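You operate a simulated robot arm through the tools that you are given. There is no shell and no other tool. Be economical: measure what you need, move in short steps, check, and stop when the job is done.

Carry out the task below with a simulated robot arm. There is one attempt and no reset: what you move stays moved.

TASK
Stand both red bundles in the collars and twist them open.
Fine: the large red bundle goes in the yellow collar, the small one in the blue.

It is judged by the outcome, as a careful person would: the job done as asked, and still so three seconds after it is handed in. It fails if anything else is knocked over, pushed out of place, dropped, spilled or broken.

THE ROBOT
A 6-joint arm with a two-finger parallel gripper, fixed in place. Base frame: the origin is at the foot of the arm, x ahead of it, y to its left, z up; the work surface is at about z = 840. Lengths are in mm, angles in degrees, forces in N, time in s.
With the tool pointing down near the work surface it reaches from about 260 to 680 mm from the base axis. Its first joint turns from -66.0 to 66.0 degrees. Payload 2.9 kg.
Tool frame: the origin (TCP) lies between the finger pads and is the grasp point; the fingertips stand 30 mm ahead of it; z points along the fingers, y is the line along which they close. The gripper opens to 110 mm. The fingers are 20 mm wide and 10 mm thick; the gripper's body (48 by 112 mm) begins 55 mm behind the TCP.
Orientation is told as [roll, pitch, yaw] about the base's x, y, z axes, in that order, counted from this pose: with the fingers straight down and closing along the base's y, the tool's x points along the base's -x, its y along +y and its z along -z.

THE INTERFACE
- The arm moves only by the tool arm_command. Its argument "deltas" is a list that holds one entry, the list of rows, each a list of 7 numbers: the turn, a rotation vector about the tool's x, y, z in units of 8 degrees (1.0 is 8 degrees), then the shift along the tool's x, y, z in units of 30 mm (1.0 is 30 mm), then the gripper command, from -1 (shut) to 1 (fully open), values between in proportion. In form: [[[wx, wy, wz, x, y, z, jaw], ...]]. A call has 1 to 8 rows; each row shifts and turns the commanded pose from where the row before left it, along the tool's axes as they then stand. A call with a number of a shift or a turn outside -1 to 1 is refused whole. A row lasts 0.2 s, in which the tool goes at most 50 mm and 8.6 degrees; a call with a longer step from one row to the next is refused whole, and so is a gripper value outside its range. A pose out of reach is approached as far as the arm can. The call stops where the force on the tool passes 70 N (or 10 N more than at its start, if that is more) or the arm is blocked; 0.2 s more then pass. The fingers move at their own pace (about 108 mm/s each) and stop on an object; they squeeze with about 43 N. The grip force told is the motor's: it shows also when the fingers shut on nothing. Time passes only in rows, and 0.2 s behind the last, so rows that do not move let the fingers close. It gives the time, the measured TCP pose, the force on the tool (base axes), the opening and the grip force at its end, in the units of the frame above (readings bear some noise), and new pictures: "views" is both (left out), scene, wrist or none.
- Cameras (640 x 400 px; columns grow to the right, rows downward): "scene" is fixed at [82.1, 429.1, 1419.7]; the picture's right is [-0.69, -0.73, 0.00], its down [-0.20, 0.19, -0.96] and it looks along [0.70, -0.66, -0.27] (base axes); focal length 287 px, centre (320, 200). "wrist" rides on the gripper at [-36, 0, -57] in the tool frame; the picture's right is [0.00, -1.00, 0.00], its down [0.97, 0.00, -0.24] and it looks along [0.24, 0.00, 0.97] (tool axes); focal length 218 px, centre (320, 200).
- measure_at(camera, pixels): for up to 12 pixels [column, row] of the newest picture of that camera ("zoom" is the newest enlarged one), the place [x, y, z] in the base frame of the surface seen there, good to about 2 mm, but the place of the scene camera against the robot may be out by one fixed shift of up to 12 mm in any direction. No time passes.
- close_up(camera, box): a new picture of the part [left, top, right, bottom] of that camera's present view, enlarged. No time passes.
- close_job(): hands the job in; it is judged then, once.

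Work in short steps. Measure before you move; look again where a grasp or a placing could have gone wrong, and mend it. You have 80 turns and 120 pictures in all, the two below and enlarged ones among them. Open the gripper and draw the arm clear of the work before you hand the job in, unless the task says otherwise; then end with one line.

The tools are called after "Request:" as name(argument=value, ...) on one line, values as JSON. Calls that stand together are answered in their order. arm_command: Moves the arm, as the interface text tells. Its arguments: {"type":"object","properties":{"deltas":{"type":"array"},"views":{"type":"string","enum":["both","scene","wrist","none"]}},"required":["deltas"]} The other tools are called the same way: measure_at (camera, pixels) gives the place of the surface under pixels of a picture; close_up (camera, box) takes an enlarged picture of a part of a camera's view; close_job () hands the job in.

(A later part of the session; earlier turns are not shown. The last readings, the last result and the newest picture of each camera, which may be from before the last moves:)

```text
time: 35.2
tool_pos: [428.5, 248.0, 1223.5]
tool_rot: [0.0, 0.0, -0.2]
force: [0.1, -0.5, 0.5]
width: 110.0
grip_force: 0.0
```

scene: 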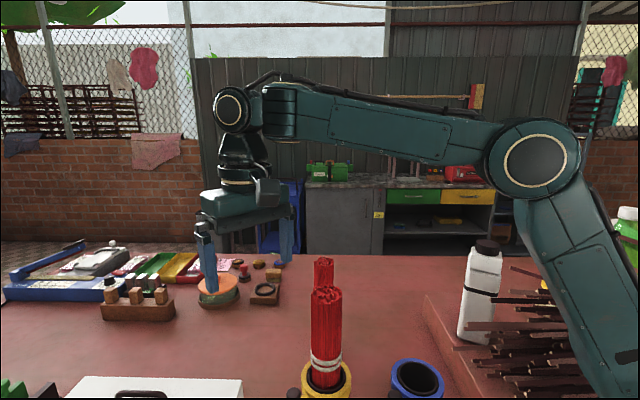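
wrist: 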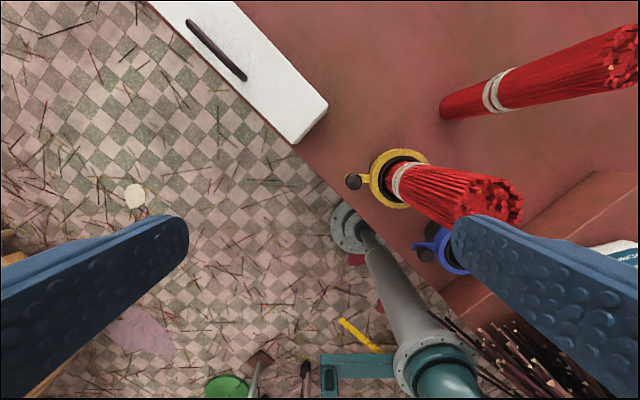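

Request:
measure_at(camera="wrist", pixels=[[297, 138], [325, 106], [354, 181], [347, 181], [361, 181], [240, 75], [365, 178], [320, 105], [290, 130], [260, 100]])

Request:
arm_command(deltas=[[[0, 0, 0, 0.8, 0.12, 0, 1], [0, 0, 0, 0.8, 0.11, 0, 1], [0, 0, 0, 0, 0, 1, 1], [0, 0, 0, 0, 0, 1, 1], [0, 0, 0, 0, 0, 1, 1], [0, 0, 0, 0, 0, 1, 1], [0, 0, 0, 0, 0, 1, 1], [0, 0, 0, 0, 0, 0, 1]]], views="wrist")

```text
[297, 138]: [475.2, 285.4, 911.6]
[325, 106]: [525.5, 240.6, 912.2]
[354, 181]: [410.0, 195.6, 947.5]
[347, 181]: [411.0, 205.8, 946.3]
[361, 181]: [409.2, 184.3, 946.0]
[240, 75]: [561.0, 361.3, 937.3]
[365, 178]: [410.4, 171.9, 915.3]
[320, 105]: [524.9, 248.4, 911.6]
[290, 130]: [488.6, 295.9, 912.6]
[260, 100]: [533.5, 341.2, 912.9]
```

```text
time: 37.0
tool_pos: [383.2, 257.4, 1075.2]
tool_rot: [0.0, 0.0, -0.1]
force: [0.1, 0.2, 0.4]
width: 110.1
grip_force: 0.1
```

wrist: 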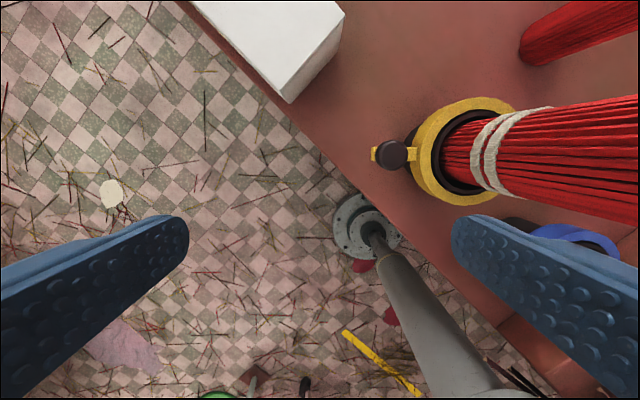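

Clear path. Descend beside the knob on its -x side.

Request:
arm_command(deltas=[[[0, 0, 0, 0.2, -0.06, 1, 1], [0, 0, 0, 0, 0, 1, 1], [0, 0, 0, 0, 0, 1, 1], [0, 0, 0, 0, 0, 0.93, 1], [0, 0, 0, 0, 0, 0, 1]]], views="both")

```text
time: 38.2
tool_pos: [374.1, 255.4, 953.8]
tool_rot: [0.0, 0.0, -0.1]
force: [-0.3, 0.4, -0.3]
width: 109.9
grip_force: 0.0
```

scene: 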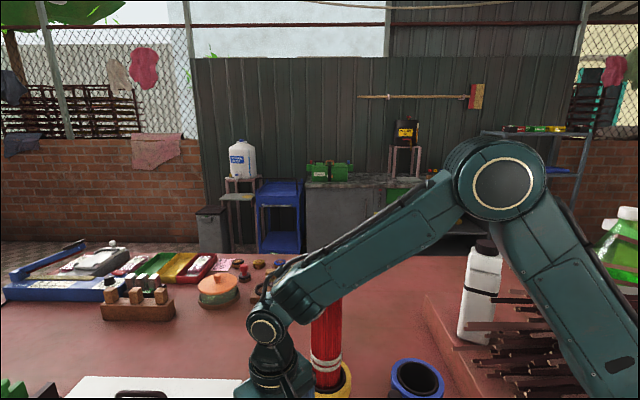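
wrist: 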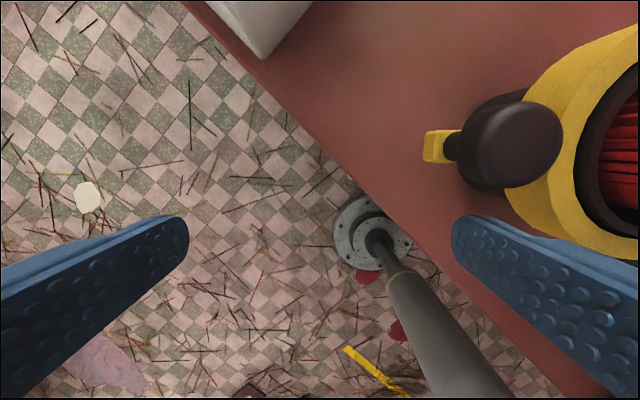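

In position. Pushing gently toward +x (clockwise) in small steps.

Request:
arm_command(deltas=[[[0, 0, 0, -0.3, 0, 0, 1], [0, 0, 0, -0.2, 0, 0, 1], [0, 0, 0, -0.2, 0, 0, 1], [0, 0, 0, -0.2, 0, 0, 1], [0, 0, 0, 0, 0, 0, 1]]], views="wrist")

```text
time: 39.2
tool_pos: [387.1, 251.5, 952.9]
tool_rot: [-0.8, 2.0, 0.1]
force: [-17.1, 2.7, 3.0]
width: 108.4
grip_force: 0.2
stopped in row 4: the force on the tool passed its limit (the readings are from after the stop); the commanded pose is now the measured one
```

wrist: 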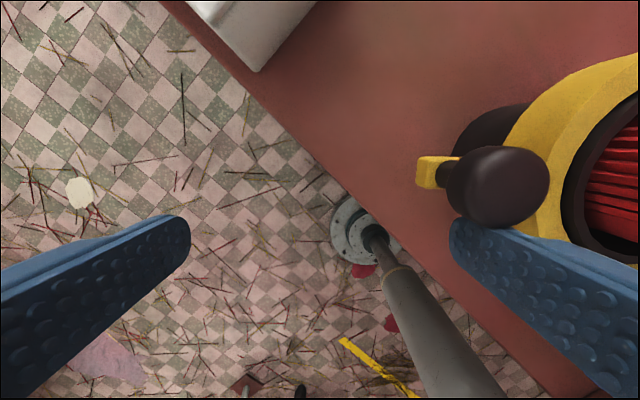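

It's stopped that way (force limit, knob unmoved). So the lever must go the other way; I go over to its +x side.

Request:
arm_command(deltas=[[[-0.1, -0.25, 0, 0.4, 0.1, 0, 1], [0, 0, 0, 0, 0, -0.9, 1], [0, 0, 0, 0, 0, -0.8, 1], [0, 0, 0, -1, 0, 0, 1], [0, 0, 0, -1, 0, 0, 1], [0, 0, 0, -0.4, 0, 0, 1], [0, 0, 0, 0, 0, 0, 1]]], views="wrist")

```text
time: 40.8
tool_pos: [449.8, 255.9, 1004.0]
tool_rot: [0.0, -0.4, 0.0]
force: [-0.5, -0.3, -0.1]
width: 109.9
grip_force: 0.1
```

wrist: 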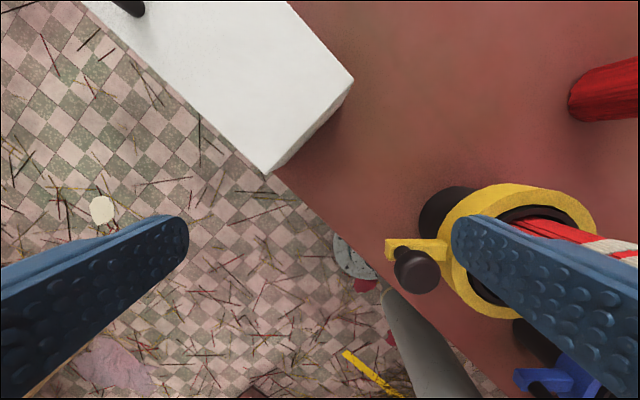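

Request:
arm_command(deltas=[[[0, 0, 0, 0, 0, 0.8, 1], [0, 0, 0, 0, 0, 0.8, 1], [0, 0, 0, 0.3, 0, 0, 1], [0, 0, 0, 0.2, 0, 0, 1], [0, 0, 0, 0.2, 0, 0, 1], [0, 0, 0, 0, 0, 0, 1]]], views="wrist")

```text
time: 42.2
tool_pos: [429.1, 254.4, 957.7]
tool_rot: [0.1, -0.3, -0.1]
force: [-0.4, 0.8, -0.1]
width: 110.0
grip_force: 0.0
```

wrist: 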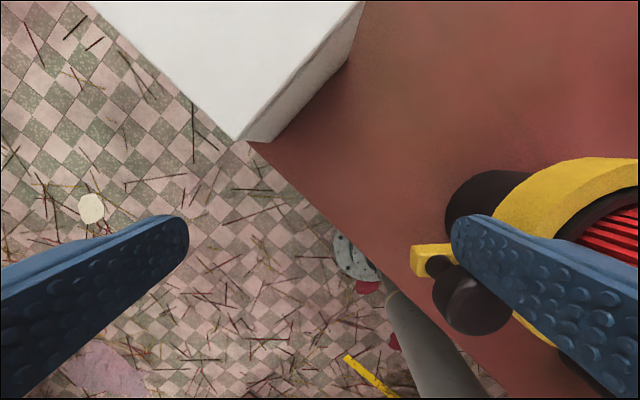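

Now pushing toward -x in small steps.

Request:
arm_command(deltas=[[[0, 0, 0, 0.2, 0, 0, 1], [0, 0, 0, 0.2, 0, 0, 1], [0, 0, 0, 0.2, -0.02, 0, 1], [0, 0, 0, 0.2, -0.04, 0, 1], [0, 0, 0, 0, 0, 0, 1]]], views="both")

```text
time: 43.4
tool_pos: [405.2, 252.9, 957.4]
tool_rot: [0.2, -0.4, 0.1]
force: [1.4, 0.7, -0.1]
width: 110.1
grip_force: 0.0
```

scene: 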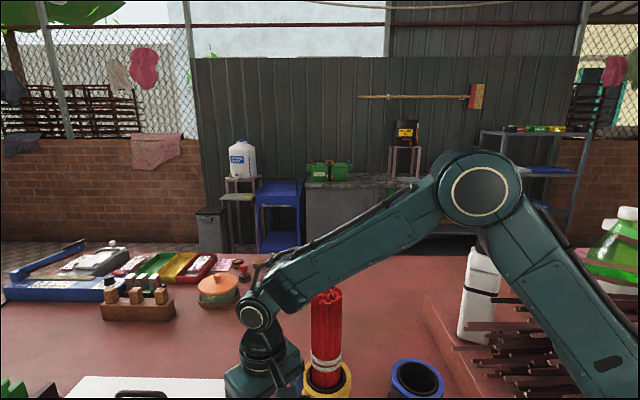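
wrist: 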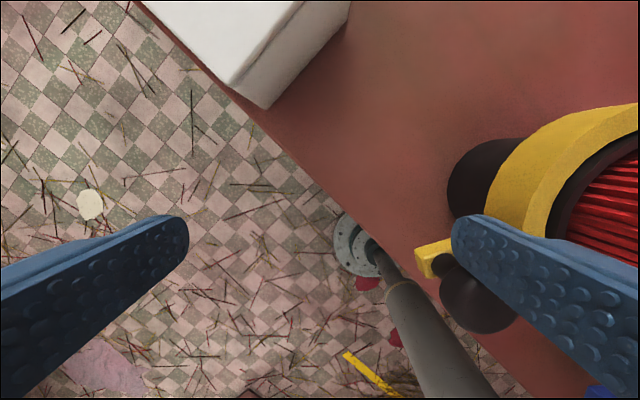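

The ring turns freely counterclockwise (arm now at ~19°). Continuing along the arc.

Request:
arm_command(deltas=[[[0, 0, 0, 0.27, -0.12, 0, 1], [0, 0, 0, 0.26, -0.15, 0, 1], [0, 0, 0, 0.25, -0.18, 0, 1], [0, 0, 0, 0.24, -0.2, 0, 1], [0, 0, 0, 0, 0, 0, 1]]], views="wrist")

```text
time: 44.6
tool_pos: [374.4, 233.5, 957.4]
tool_rot: [0.1, -0.4, -0.1]
force: [0.3, 0.8, -0.1]
width: 109.9
grip_force: 0.1
```

wrist: 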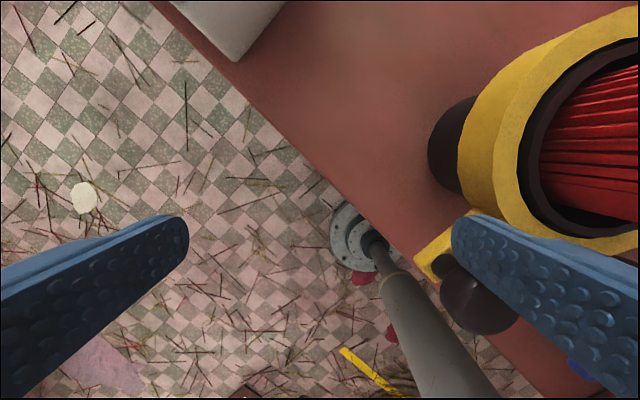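

Request:
arm_command(deltas=[[[0, 0, 0, 0.22, -0.15, 0, 1], [0, 0, 0, 0.2, -0.18, 0, 1], [0, 0, 0, 0.18, -0.2, 0, 1], [0, 0, 0, 0.15, -0.2, 0, 1], [0, 0, 0, 0, 0, 0, 1]]], views="both")

```text
time: 45.8
tool_pos: [352.5, 211.5, 956.7]
tool_rot: [0.3, -0.3, 0.0]
force: [0.9, -0.4, -0.1]
width: 109.8
grip_force: 0.0
```

scene: 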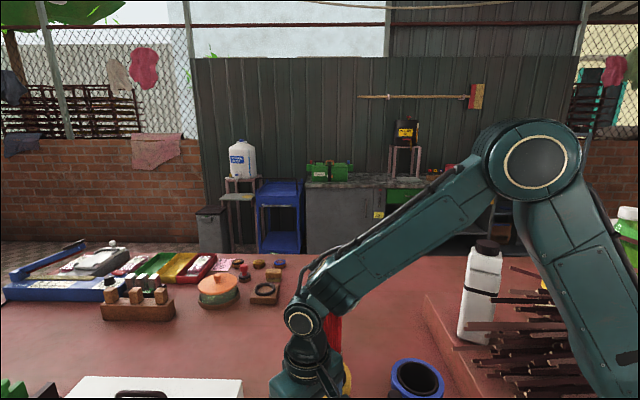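
wrist: 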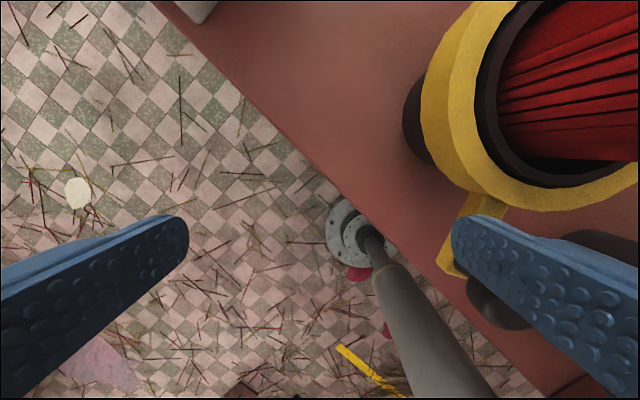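

The lever's around 60°. I reposition the finger to the knob's +y side to keep pushing along the tangent.

Request:
arm_command(deltas=[[[0, 0, 0, -0.1, 0.4, 0, 1], [0, 0, 0, 0, 0.5, 0, 1], [0, 0, 0, 0.5, 0, 0, 1], [0, 0, 0, 0, 0, 0, 1]]], views="wrist")

```text
time: 46.8
tool_pos: [339.7, 239.7, 956.3]
tool_rot: [0.0, -0.3, 0.0]
force: [0.1, 0.0, -0.8]
width: 110.0
grip_force: 0.1
```

wrist: 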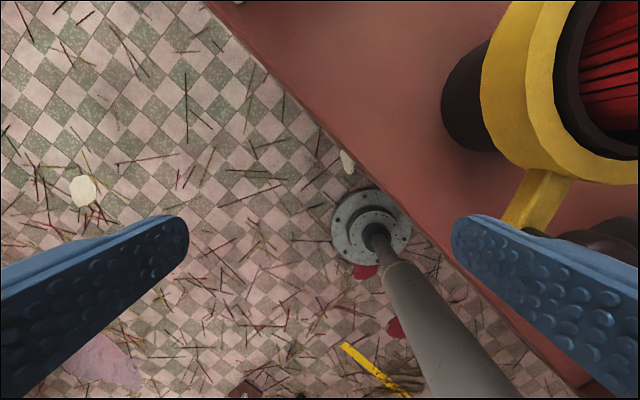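

Request:
arm_command(deltas=[[[0, 0, 0, 0, -0.4, 0, 1], [0, 0, 0, 0, -0.25, 0, 1], [0, 0, 0, 0.05, -0.25, 0, 1], [0, 0, 0, 0.05, -0.25, 0, 1], [0, 0, 0, 0.03, -0.25, 0, 1], [0, 0, 0, 0, 0, 0, 1]]], views="both")

```text
time: 48.2
tool_pos: [336.6, 196.9, 955.4]
tool_rot: [0.2, -0.5, 0.0]
force: [0.4, 0.0, 0.3]
width: 110.2
grip_force: 0.1
```

scene: 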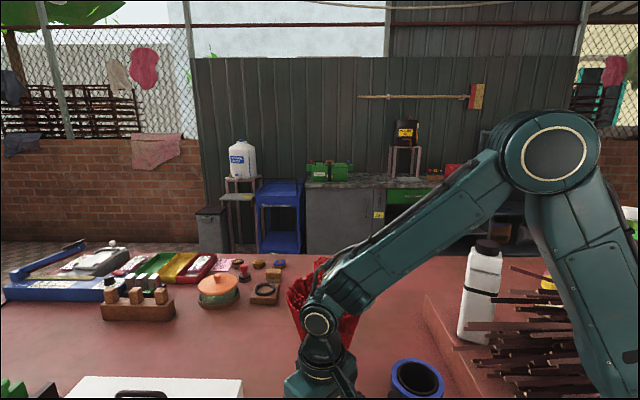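
wrist: 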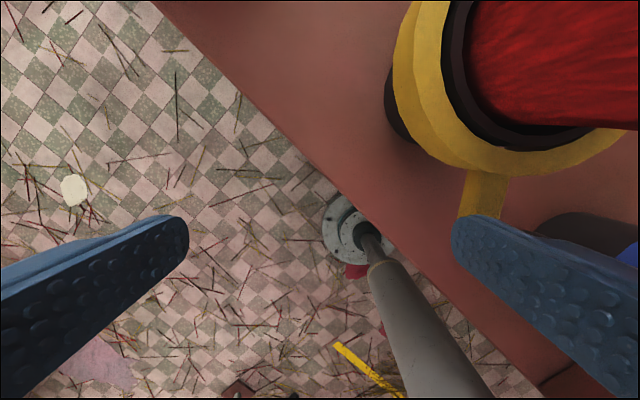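

The bundle has fanned open in the scene view (300–360, 265–350): the ring twist opens it. I draw the finger back outward and look.

Request:
arm_command(deltas=[[[0, 0, 0, 0, 0.5, 0, 1], [0, 0, 0, 0.3, 1, 0, 1], [0, 0, 0, 0.3, 1, 0, 1], [0, 0, 0, 0.2, 1, 0, 1], [0, 0, 0, 0, 0, 0, 1]]], views="both")

Request:
close_up(camera="scene", box=[240, 240, 400, 400])

```text
time: 49.4
tool_pos: [312.2, 300.9, 955.5]
tool_rot: [0.0, -0.2, 0.0]
force: [-0.8, -0.1, -0.3]
width: 109.8
grip_force: 0.1
```

scene: 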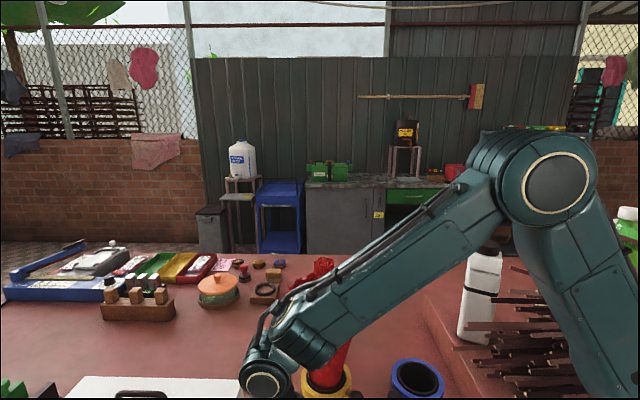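
wrist: 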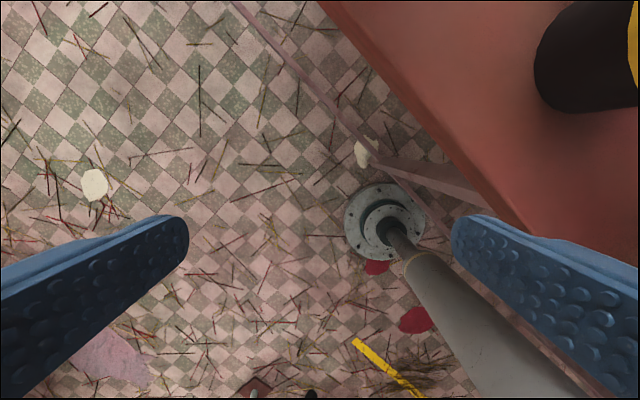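

```text
2.50 times, centred on (320, 320) of scene
```

zoom: 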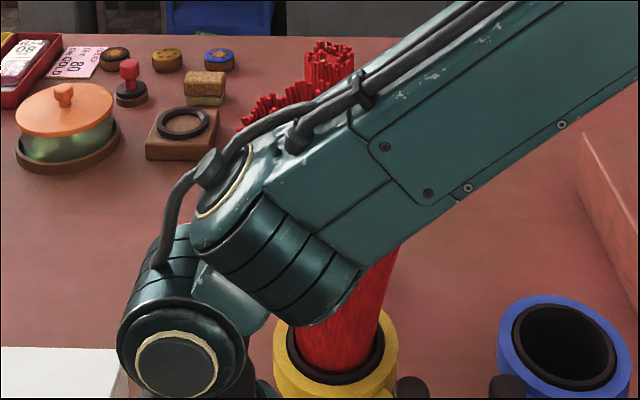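

Rise to a safe height and view.

Request:
arm_command(deltas=[[[0, 0, 0, 0, 0, -1, 1], [0, 0, 0, 0, 0, -1, 1], [0, 0, 0, 0, 0, -1, 1], [0, 0, 0, 0, 0, -1, 1], [0, 0, 0, 0, 0, -1, 1], [0, 0, 0, 0, 0, -1, 1], [0, 0, 0, 0, 0, -1, 1], [0, 0, 0, 0, 0, -1, 1]]], views="none")

Request:
arm_command(deltas=[[[0, 0, 0, -0.5, 0, -1, 1], [0, 0, 0, -1, 0, -1, 1], [0, 0, 0, -1, 0, -1, 1], [0, 0, 0, -1, 0, 0, 1], [0, 0, 0, 0, 0, 0, 1]]], views="both")

Request:
close_up(camera="scene", box=[240, 240, 480, 400])

```text
time: 51.2
tool_pos: [310.3, 301.3, 1196.7]
tool_rot: [0.3, -0.4, 0.0]
force: [-1.1, -0.2, -1.0]
width: 110.1
grip_force: 0.0
```

```text
time: 52.4
tool_pos: [412.1, 302.5, 1286.0]
tool_rot: [0.0, -0.3, -0.1]
force: [0.1, -0.1, 0.5]
width: 110.2
grip_force: 0.0
```

scene: 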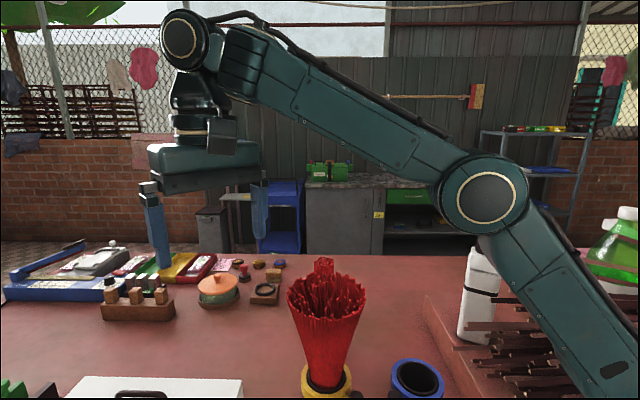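
wrist: 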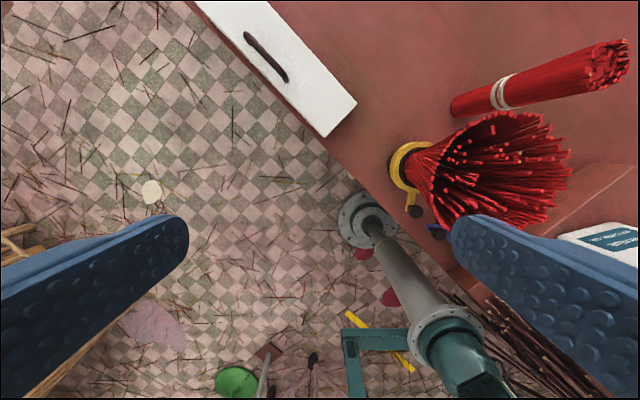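

```text
2.50 times, centred on (360, 320) of scene
```

zoom: 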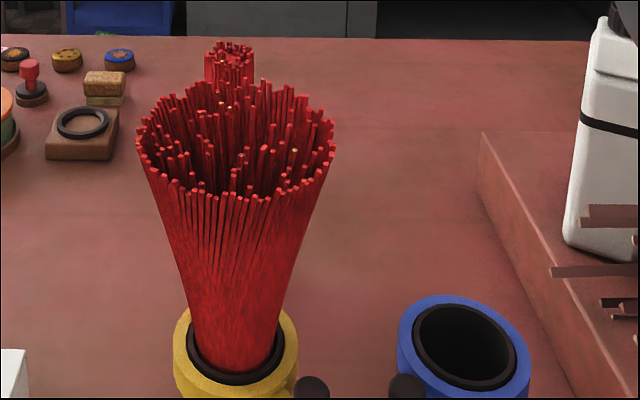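

The large bundle is fanned. Measuring the knob angle and fan size.

Request:
measure_at(camera="wrist", pixels=[[414, 211], [500, 120], [560, 180], [442, 170], [520, 218], [490, 170], [400, 190]])

Request:
close_up(camera="wrist", box=[370, 90, 480, 250])

```text
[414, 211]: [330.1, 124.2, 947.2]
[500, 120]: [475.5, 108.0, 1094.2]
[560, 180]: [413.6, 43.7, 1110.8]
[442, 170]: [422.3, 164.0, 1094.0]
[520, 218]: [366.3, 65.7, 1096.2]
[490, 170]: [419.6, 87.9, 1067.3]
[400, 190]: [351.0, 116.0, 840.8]
```

```text
2.50 times, centred on (425, 170) of wrist
```

zoom: 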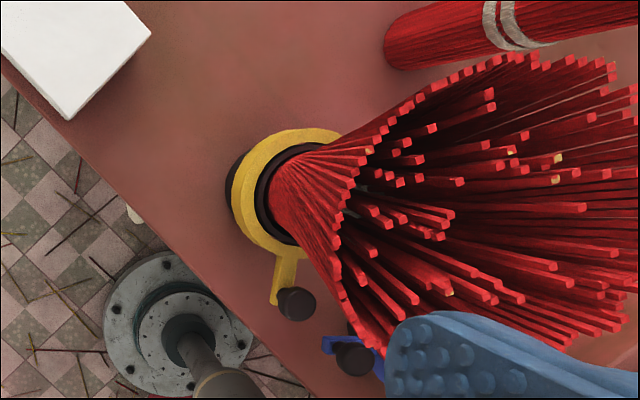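

Yellow lever is at about 82°, with the fan radius ≈68 (from 29). Now the small bundle: travelling high to above (532,0).

Request:
arm_command(deltas=[[[0, 0, 0, -0.5, -1, 0, 1], [0, 0, 0, -0.5, -1, 0, 1], [0, 0, 0, -0.5, -1, 0, 1], [0, 0, 0, -0.5, -1, 0, 1], [0, 0, 0, -0.5, -1, 0, 1], [0, 0, 0, -0.5, -1, 0, 1], [0, 0, 0, -0.5, -1, 0, 1], [0, 0, 0, -0.5, -1, 0, 1]]], views="none")

Request:
arm_command(deltas=[[[0, 0, 0, 0, -1, 0.5, 1], [0, 0, 0, 0, -1, 1, 1], [0, 0, 0, 0, -0.07, 1, 1], [0, 0, 0, 0, 0, 1, 1], [0, 0, 0, 0, 0, 0, 1]]], views="wrist")

```text
time: 54.2
tool_pos: [528.2, 60.2, 1281.7]
tool_rot: [0.2, -0.6, -0.2]
force: [2.6, 9.0, -4.7]
width: 110.0
grip_force: 0.0
out of reach, approached as far as the arm can: row 8
```

```text
time: 55.4
tool_pos: [528.7, -0.3, 1176.2]
tool_rot: [0.2, -0.4, 0.1]
force: [-0.2, -1.2, 0.2]
width: 109.9
grip_force: 0.0
```

wrist: 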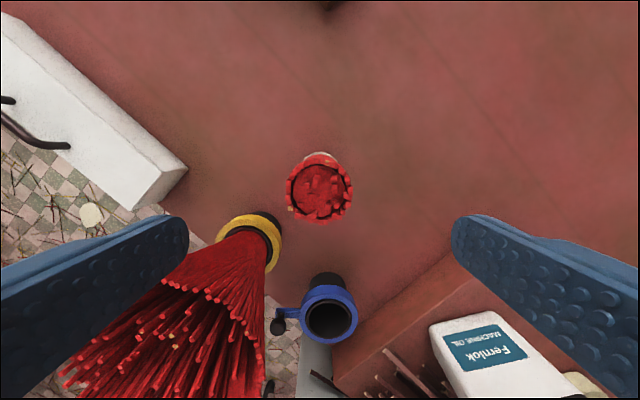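

Request:
arm_command(deltas=[[[0, 0.05, 0, -0.1, 0, 1, 1], [0, 0, 0, 0, 0, 1, 1], [0, 0, 0, 0, 0, 1, 1], [0, 0, 0, 0, 0, 1, 1], [0, 0, 0, 0, 0, 0.6, 1], [0, 0, 0, 0, 0, 0, 1]]], views="none")

Request:
arm_command(deltas=[[[0, 0, 0, 0, 0, 0, -1], [0, 0, 0, 0, 0, 0, -1], [0, 0, 0, 0, 0, 0, -1], [0, 0, 0, 0, 0, 0, -1], [0, 0, 0, 0, 0, -0.5, -1], [0, 0, 0, 0, 0, -0.5, -1]]], views="both")

```text
time: 56.8
tool_pos: [532.8, -0.4, 1038.9]
tool_rot: [0.1, 0.0, -0.1]
force: [-0.5, 0.4, 0.2]
width: 110.1
grip_force: 0.0
```

```text
time: 58.2
tool_pos: [533.0, -1.8, 1069.3]
tool_rot: [0.0, 0.0, 0.0]
force: [0.3, -0.3, -2.3]
width: 46.9
grip_force: 43.1
```

scene: 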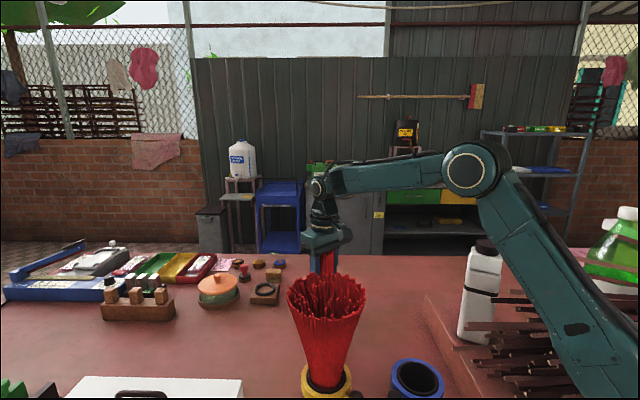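
wrist: 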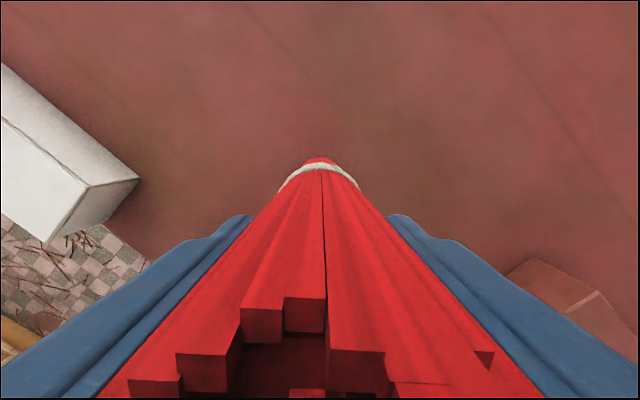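

Held (47 mm wide). Lift and carry along y≈-40 to the blue collar.

Request:
arm_command(deltas=[[[0, 0, 0, 0, 0, -1, -1], [0, 0, 0, 0, -0.5, -1, -1], [0, 0, 0, 0, -0.5, -1, -1], [0, 0, 0, 0, -0.4, -0.8, -1], [0, 0, 0, 1, 0, 0, -1], [0, 0, 0, 1, 0, 0, -1], [0, 0, 0, 1, 0, 0, -1], [0, 0, 0, 1, 0, 0, -1]]], views="none")

Request:
arm_command(deltas=[[[0, 0, 0, 1, 0, 0, -1], [0, 0, 0, 1, 0.2, 0, -1], [0, 0, 0, 1, 0.3, 0, -1], [0, 0, 0, 1, 0.44, 0, -1], [0, 0, 0, 0.33, 0, 0, -1], [0, 0, 0, 0, 0, 0, -1]]], views="both")

Request:
close_up(camera="scene", box=[360, 280, 480, 400])

```text
time: 60.0
tool_pos: [413.6, -44.0, 1183.4]
tool_rot: [0.0, 0.0, -0.1]
force: [-0.1, -0.3, -3.2]
width: 47.2
grip_force: 43.5
```

```text
time: 61.4
tool_pos: [283.7, -15.4, 1182.3]
tool_rot: [0.2, 0.0, 0.0]
force: [-0.1, 0.1, -2.6]
width: 47.0
grip_force: 43.0
```

scene: 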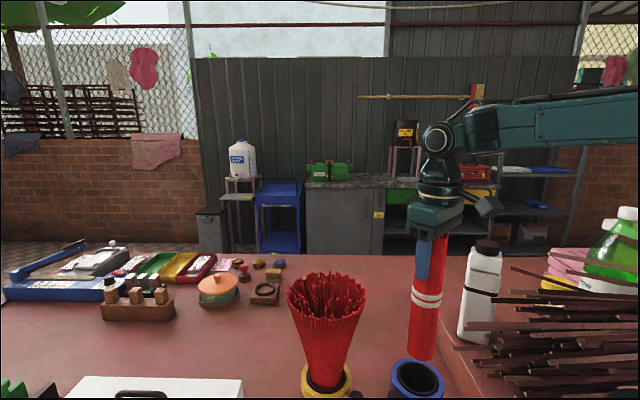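
wrist: 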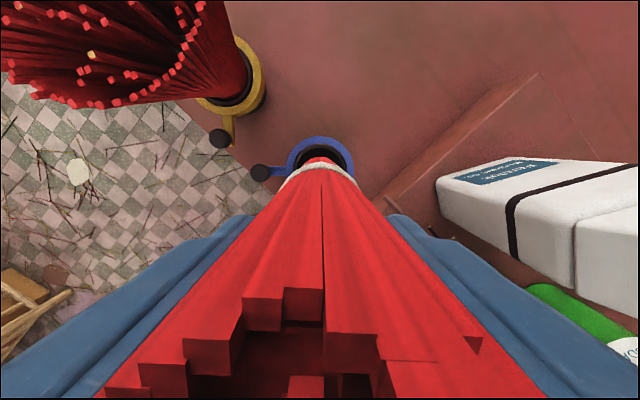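

```text
3.33 times, centred on (420, 340) of scene
```

zoom: 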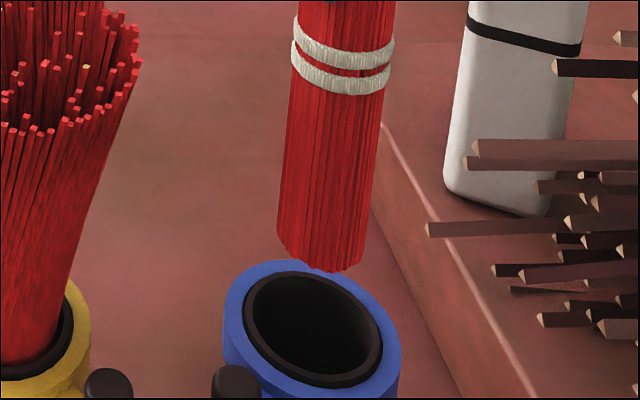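

Over the blue collar. Lowering in stages: 45 mm first, then check.

Request:
arm_command(deltas=[[[0, 0, 0, 0, 0, 0.7, -1], [0, 0, 0, 0, 0, 0.7, -1], [0, 0, 0, 0, 0, 0, -1]]], views="scene")

Request:
close_up(camera="scene", box=[360, 280, 480, 400])

```text
time: 62.2
tool_pos: [283.3, -14.4, 1139.3]
tool_rot: [0.1, -0.1, 0.1]
force: [-0.6, 0.3, -1.6]
width: 47.0
grip_force: 43.4
```

scene: 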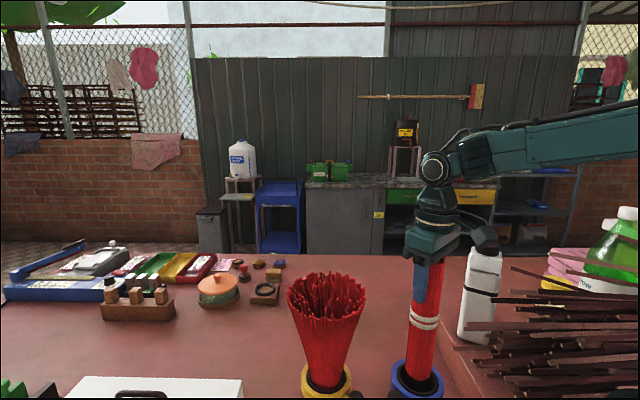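

```text
3.33 times, centred on (420, 340) of scene
```

zoom: 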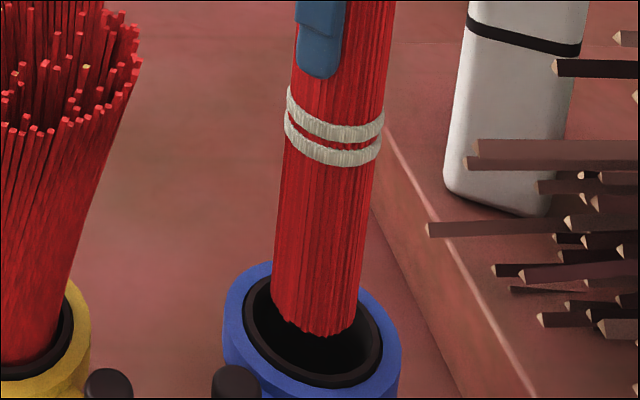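

Centred. Lowering on to near the bottom.

Request:
arm_command(deltas=[[[0, 0, 0, 0, 0, 0.6, -1], [0, 0, 0, 0, 0, 0.7, -1], [0, 0, 0, 0, 0, 0.8, -1], [0, 0, 0, 0, 0, 0.7, -1], [0, 0, 0, 0, 0, 0.2, -1], [0, 0, 0, 0, 0, 0.1, -1], [0, 0, 0, 0, 0, 0, -1]]], views="both")

```text
time: 63.8
tool_pos: [284.2, -14.7, 1047.0]
tool_rot: [0.0, 0.1, 0.0]
force: [0.7, -0.2, -2.2]
width: 47.2
grip_force: 43.6
```

scene: 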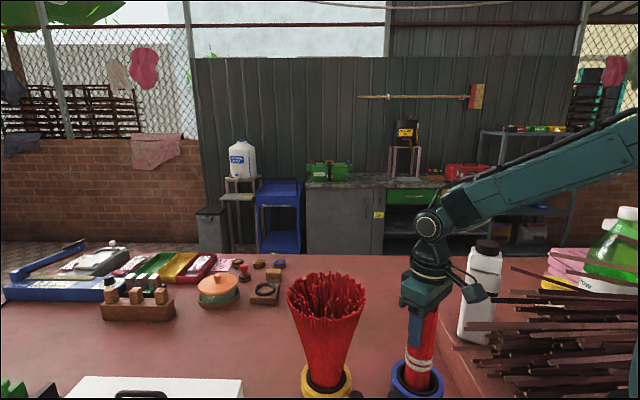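
wrist: 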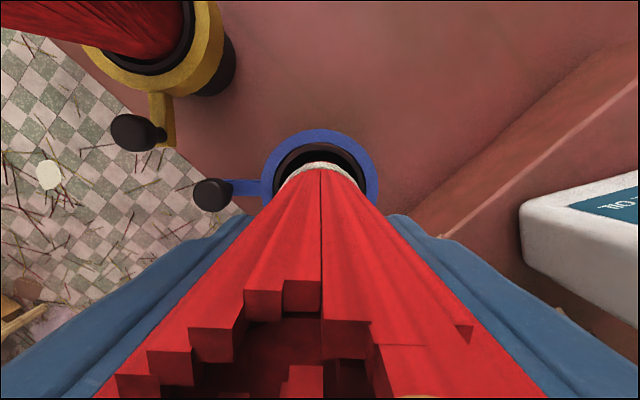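

Request:
arm_command(deltas=[[[0, 0, 0, 0, 0, 0.1, -1], [0, 0, 0, 0, 0, 0.06, -1], [0, 0, 0, 0, 0, 0, -1]]], views="none")

```text
time: 64.6
tool_pos: [284.5, -14.5, 1041.8]
tool_rot: [0.1, -0.4, 0.0]
force: [-0.2, -1.6, 31.5]
width: 47.5
grip_force: 42.8
```

Seated. Release and rise.

Request:
arm_command(deltas=[[[0, 0, 0, 0, 0, -0.1, -1], [0, 0, 0, 0, 0, 0, 1], [0, 0, 0, 0, 0, 0, 1], [0, 0, 0, 0, 0, 0, 1]]], views="none")

Request:
arm_command(deltas=[[[0, 0, 0, 0, 0, -0.8, 1], [0, 0, 0, 0, 0, -1, 1], [0, 0, 0, 0, 0, -1, 1], [0, 0, 0, 0, 0, -1, 1], [0, 0, 0, 0, 0, -1, 1], [0, 0, 0, 0, 0, -1, 1], [0, 0, 0, 0, 0, 0, 1]]], views="both")

```text
time: 65.6
tool_pos: [283.5, -14.9, 1044.4]
tool_rot: [0.1, 0.1, -0.1]
force: [0.5, -0.4, 0.2]
width: 110.0
grip_force: 0.0
```

```text
time: 67.2
tool_pos: [283.1, -14.7, 1219.1]
tool_rot: [0.1, 0.1, 0.0]
force: [-0.7, -0.9, 0.2]
width: 110.0
grip_force: 0.0
```

scene: 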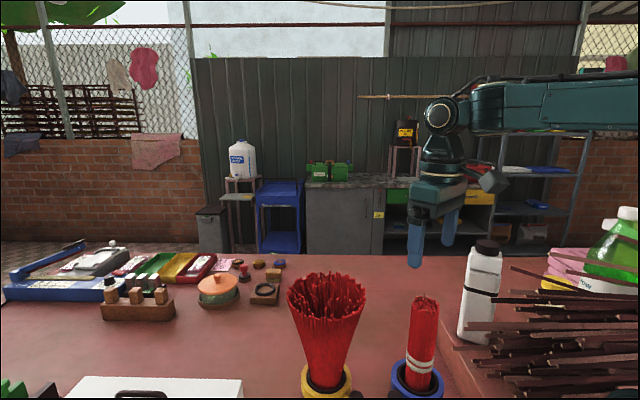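
wrist: 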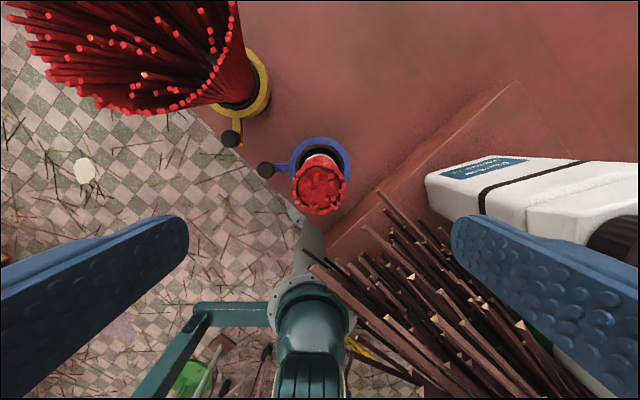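

Both bundles stand. For the blue lever (knob at (285,66)) I'll use yaw 45 with the hand outboard, clear of the yellow fan. Moving above and rotating.

Request:
arm_command(deltas=[[[0, 0, 0, 0.2, 1, 0, 1], [0, 0, 0, 0.2, 1, 0, 1], [0, 0, 0, 0, 1, 0, 1], [0, 0, 0, 0, 1, 0, 1], [0, 0, 0, 0, 0.23, 0, 1], [0, 0, -1, 0, 0, 0, 1], [0, 0, -1, 0, 0, 0, 1], [0, 0, -1, 0, 0, 0, 1]]], views="none")

Request:
arm_command(deltas=[[[0, 0, -1, 0, 0, 0, 1], [0, 0, -1, 0, 0, 0, 1], [0, 0, -0.63, 0, 0, 0, 1], [0, 0, 0, 0, 0, 1, 1], [0, 0, 0, 0, 0, 1, 1], [0, 0, 0, 0, 0, 1, 1], [0, 0, 0, 0, 0, 0, 1]]], views="both")

```text
time: 69.0
tool_pos: [271.4, 111.2, 1218.8]
tool_rot: [0.2, 0.0, 24.0]
force: [0.4, -0.2, 0.3]
width: 110.0
grip_force: 0.0
```

```text
time: 70.6
tool_pos: [272.1, 113.2, 1127.6]
tool_rot: [0.0, -0.1, 45.1]
force: [0.4, 0.3, 0.8]
width: 109.9
grip_force: 0.1
```

scene: 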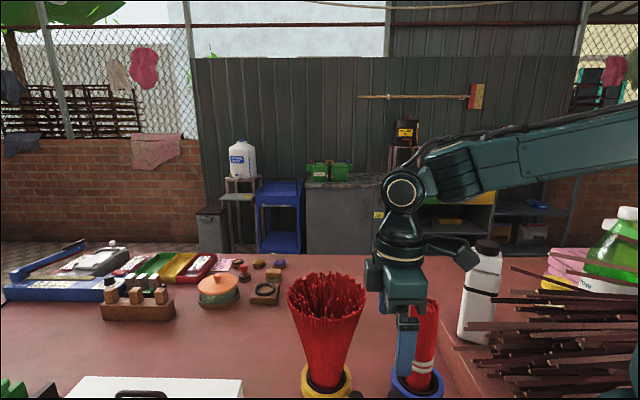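
wrist: 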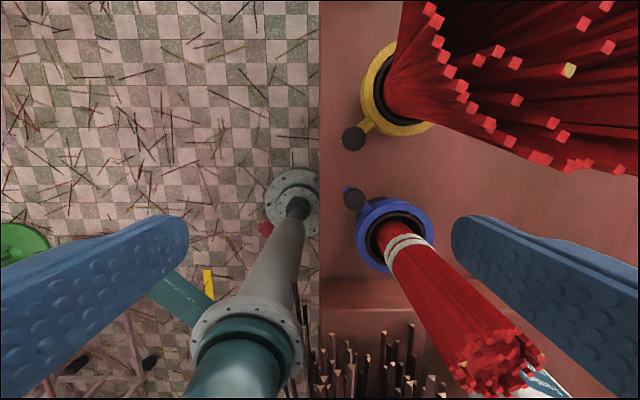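

Request:
arm_command(deltas=[[[0, 0, 0, 0, 0, 1, 1], [0, 0, 0, 0, 0, 1, 1], [0, 0, 0, 0, 0, 1, 1], [0, 0, 0, 0, 0, 1, 1], [0, 0, 0, 0, 0, 0, 1]]], views="both")

```text
time: 71.8
tool_pos: [271.2, 111.7, 1009.4]
tool_rot: [0.1, -0.2, 45.0]
force: [-0.5, 1.0, 0.5]
width: 110.1
grip_force: 0.1
```

scene: 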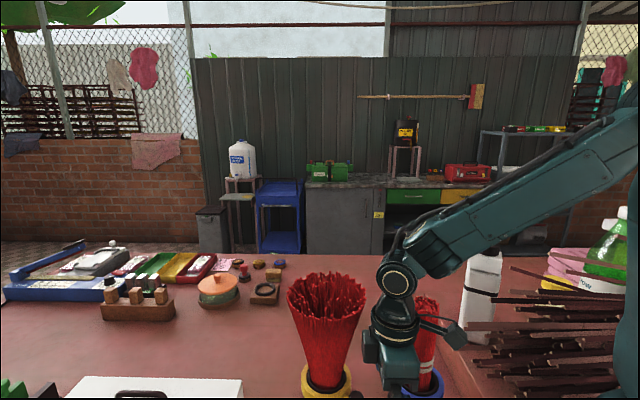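
wrist: 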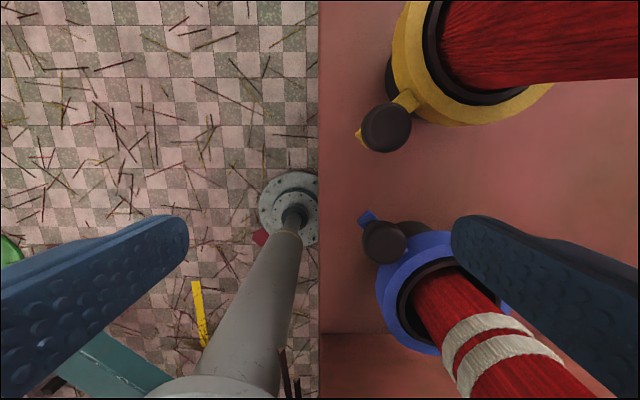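

Request:
arm_command(deltas=[[[0, 0, 0, 0, 0, 0.9, 1], [0, 0, 0, 0, 0, 0.85, 1], [0, 0, 0, 0, 0, 0, 1]]], views="wrist")

```text
time: 72.6
tool_pos: [272.0, 111.8, 956.1]
tool_rot: [0.1, -0.1, 45.1]
force: [-0.2, 0.5, -0.2]
width: 110.0
grip_force: 0.1
```

wrist: 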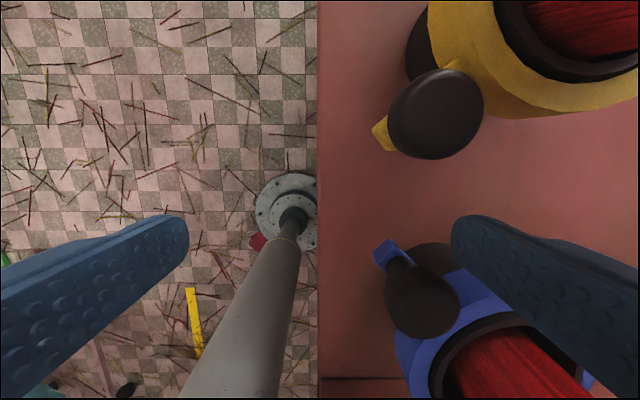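

Finger is beside the blue knob. Sweeping counterclockwise, while turning the hand gradually.

Request:
arm_command(deltas=[[[0, 0, 0, 0.283, 0.26, 0, 1], [0, 0, 0, 0.283, 0.26, 0, 1], [0, 0, 1, 0.095, 0.35, 0, 1], [0, 0, 1, 0.17, 0.17, 0, 1], [0, 0, 0, 0, 0, 0, 1]]], views="both")

```text
time: 73.8
tool_pos: [231.3, 117.5, 957.4]
tool_rot: [0.1, 0.0, 29.1]
force: [-0.9, -0.3, -0.8]
width: 110.0
grip_force: 0.1
```

scene: 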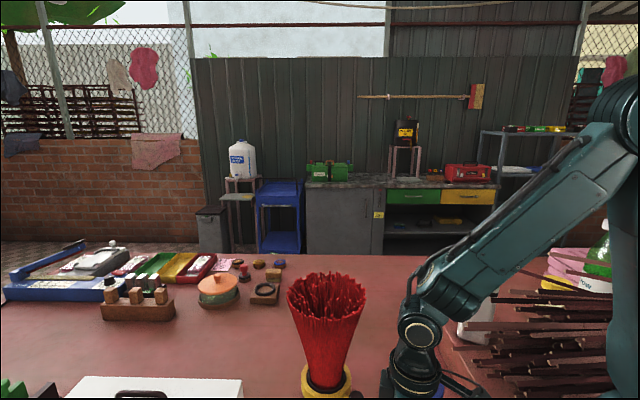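
wrist: 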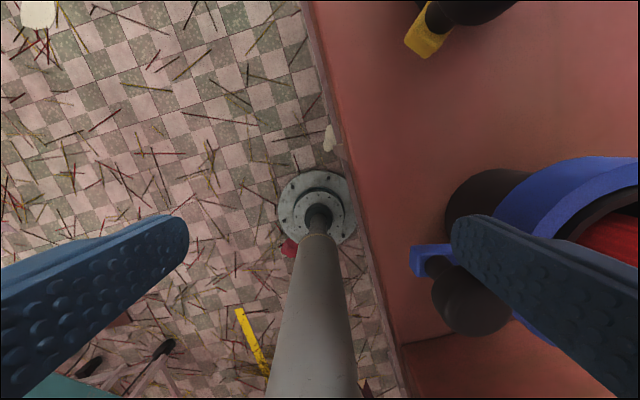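

Lever at ~30° and following. Continuing to ~50°.

Request:
arm_command(deltas=[[[0, 0, 1, 0.2, 0.05, 0, 1], [0, 0, 1, 0.2, -0.095, 0, 1], [0, 0, 0, 0, 0, 0, 1]]], views="wrist")

```text
time: 74.6
tool_pos: [221.8, 111.0, 957.9]
tool_rot: [0.1, 0.0, 13.0]
force: [-1.1, 0.1, 0.2]
width: 110.0
grip_force: 0.0
```

wrist: 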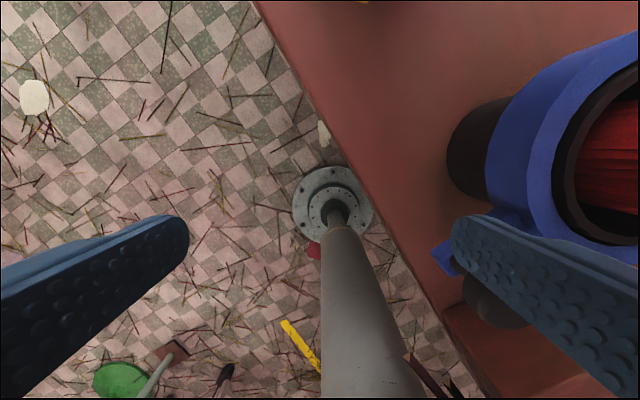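

Request:
arm_command(deltas=[[[0, 0, 1, 0.127, -0.267, 0, 1], [0, 0, 1, 0.055, -0.35, 0, 1], [0, 0, 0, 0, 0, 0, 1]]], views="both")

```text
time: 75.4
tool_pos: [218.1, 91.8, 957.6]
tool_rot: [0.1, 0.0, -3.0]
force: [0.6, 0.8, 0.1]
width: 110.0
grip_force: 0.1
```

scene: 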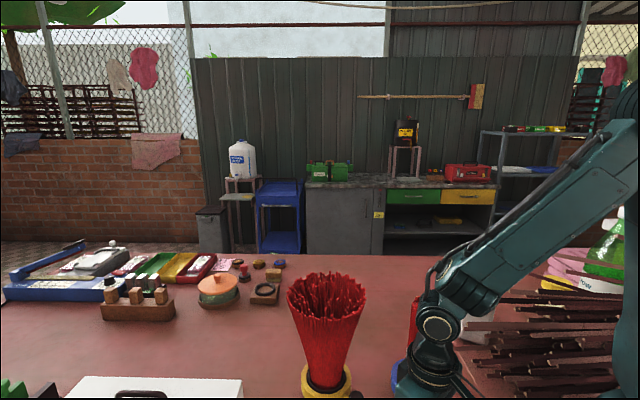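
wrist: 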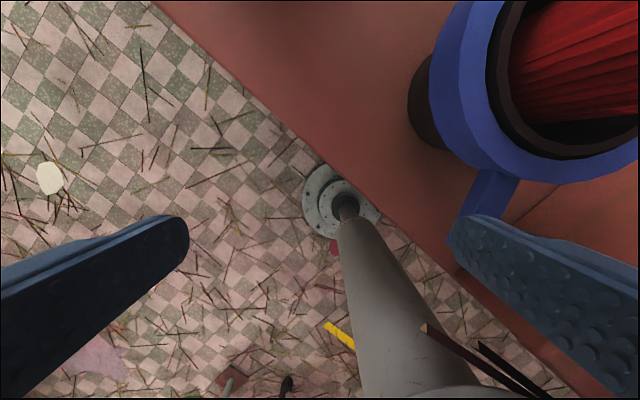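

Request:
measure_at(camera="wrist", pixels=[[423, 328], [482, 345], [520, 370], [488, 190], [470, 205]])

Request:
arm_command(deltas=[[[0, 0, 1, -0.07, -0.42, 0, 1], [0, 0, 0, 0, 0, 0, 1]]], views="both")

```text
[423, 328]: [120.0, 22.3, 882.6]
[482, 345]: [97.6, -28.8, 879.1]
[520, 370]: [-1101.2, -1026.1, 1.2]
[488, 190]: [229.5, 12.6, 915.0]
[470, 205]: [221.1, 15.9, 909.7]
```

```text
time: 76.0
tool_pos: [221.9, 80.2, 958.1]
tool_rot: [0.2, 0.0, -11.0]
force: [0.2, 0.0, -0.1]
width: 110.0
grip_force: 0.0
```

scene: 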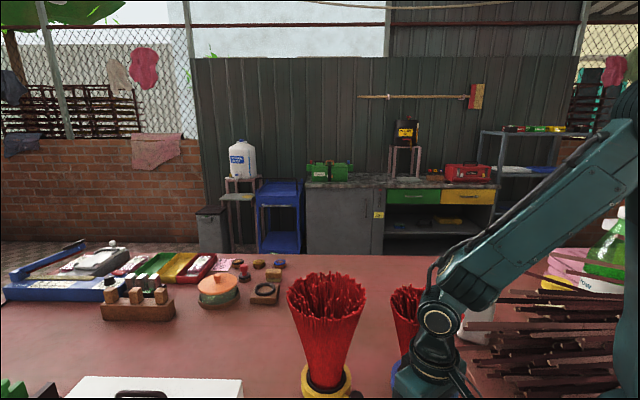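
wrist: 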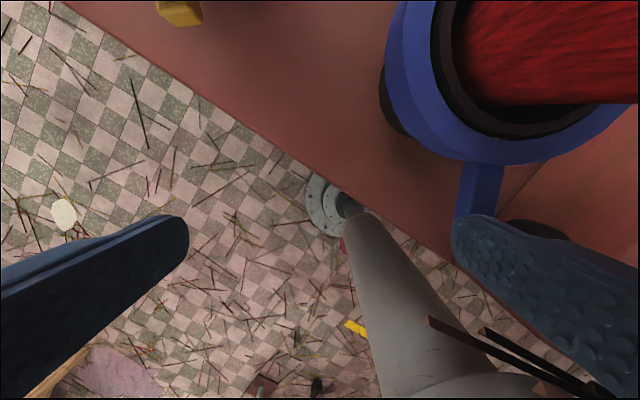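

The small bundle has fanned open too. A small extra push for margin, then back away outward.

Request:
arm_command(deltas=[[[0, 0, 0, 0.02, -0.22, 0, 1], [0, 0, 0, 0, 0, 0, 1]]], views="none")

Request:
arm_command(deltas=[[[0, 0, 0, 0, 0.5, 0, 1], [0, 0, 0, 0, 1, 0, 1], [0, 0, 0, 0, 1, 0, 1], [0, 0, 0, 0, 1, 0, 1], [0, 0, 0, 0, 0.8, 0, 1], [0, 0, 0, 0, 0, -1, 1], [0, 0, 0, 0, 0, -1, 1], [0, 0, 0, 0, 0, -1, 1]]], views="both")

```text
time: 76.6
tool_pos: [223.9, 73.7, 959.5]
tool_rot: [0.0, 0.2, -10.9]
force: [-0.3, 0.7, 0.4]
width: 109.9
grip_force: 0.1
out of reach, approached as far as the arm can: row 1
```

```text
time: 78.4
tool_pos: [248.8, 200.7, 1049.4]
tool_rot: [0.1, 0.1, -10.9]
force: [-0.3, -0.4, 0.1]
width: 110.1
grip_force: 0.1
```

scene: 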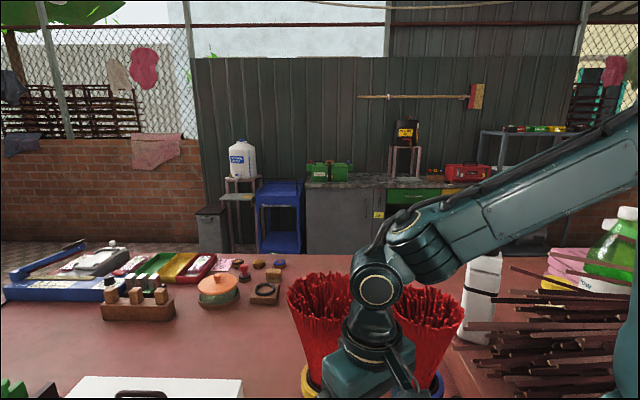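
wrist: 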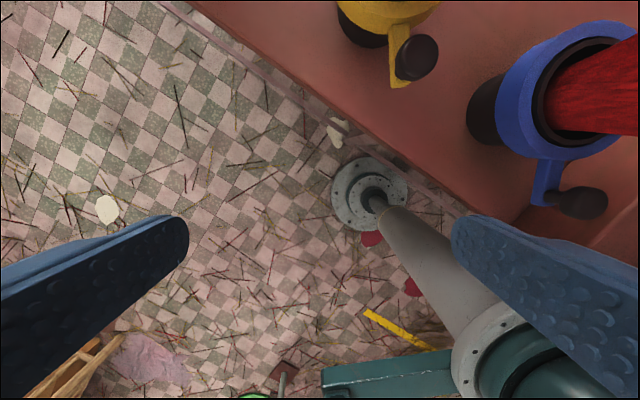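

Rising clear to inspect from above.

Request:
arm_command(deltas=[[[0, 0, 0, 0, 0.5, -1, 1], [0, 0, 0, 0, 0.5, -1, 1], [0, 0, 0, 0, 0.5, -1, 1], [0, 0, 0, 0, 0, -1, 1], [0, 0, 0, 0, 0, -1, 1], [0, 0, 0, 0, 0, -1, 1], [0, 0, 0, 0, 0, -1, 1], [0, 0, 0, 0, 0, -1, 1]]], views="both")

Request:
close_up(camera="scene", box=[260, 240, 480, 400])

```text
time: 80.2
tool_pos: [254.5, 242.2, 1290.8]
tool_rot: [0.1, 0.0, -10.9]
force: [-0.1, -1.0, -1.4]
width: 110.2
grip_force: 0.0
```

scene: 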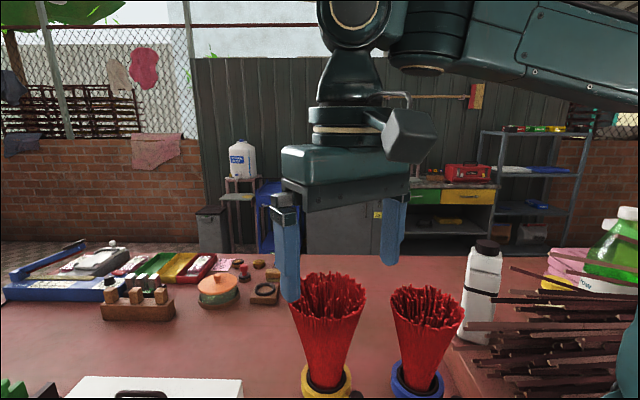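
wrist: 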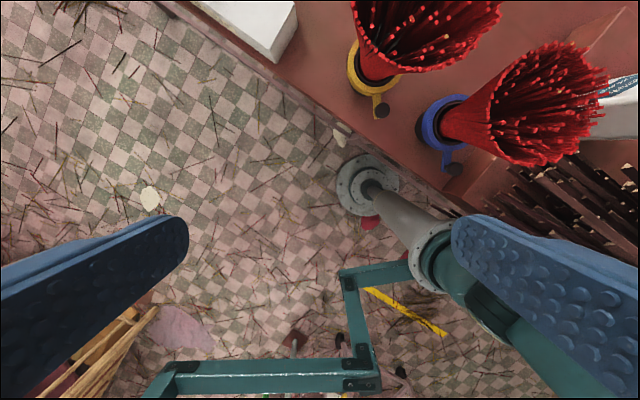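

```text
2.50 times, centred on (370, 320) of scene
```

zoom: 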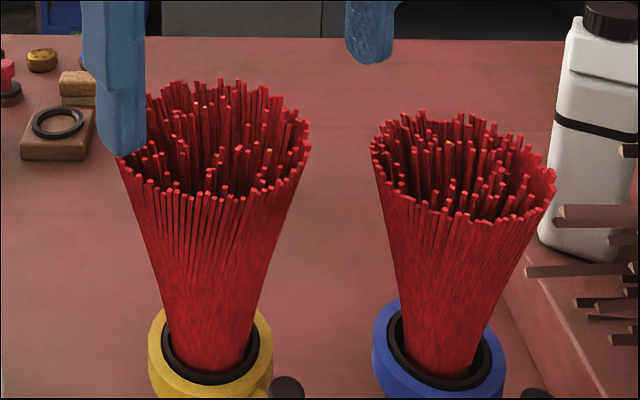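

Request:
measure_at(camera="wrist", pixels=[[381, 110], [453, 168], [495, 100], [590, 130], [560, 50], [525, 160], [435, 70], [500, 10]])

```text
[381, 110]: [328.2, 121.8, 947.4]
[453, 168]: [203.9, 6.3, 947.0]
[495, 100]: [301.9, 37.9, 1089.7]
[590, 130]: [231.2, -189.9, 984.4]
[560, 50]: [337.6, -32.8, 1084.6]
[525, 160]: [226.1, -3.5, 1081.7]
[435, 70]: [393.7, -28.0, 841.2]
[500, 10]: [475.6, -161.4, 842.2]
```

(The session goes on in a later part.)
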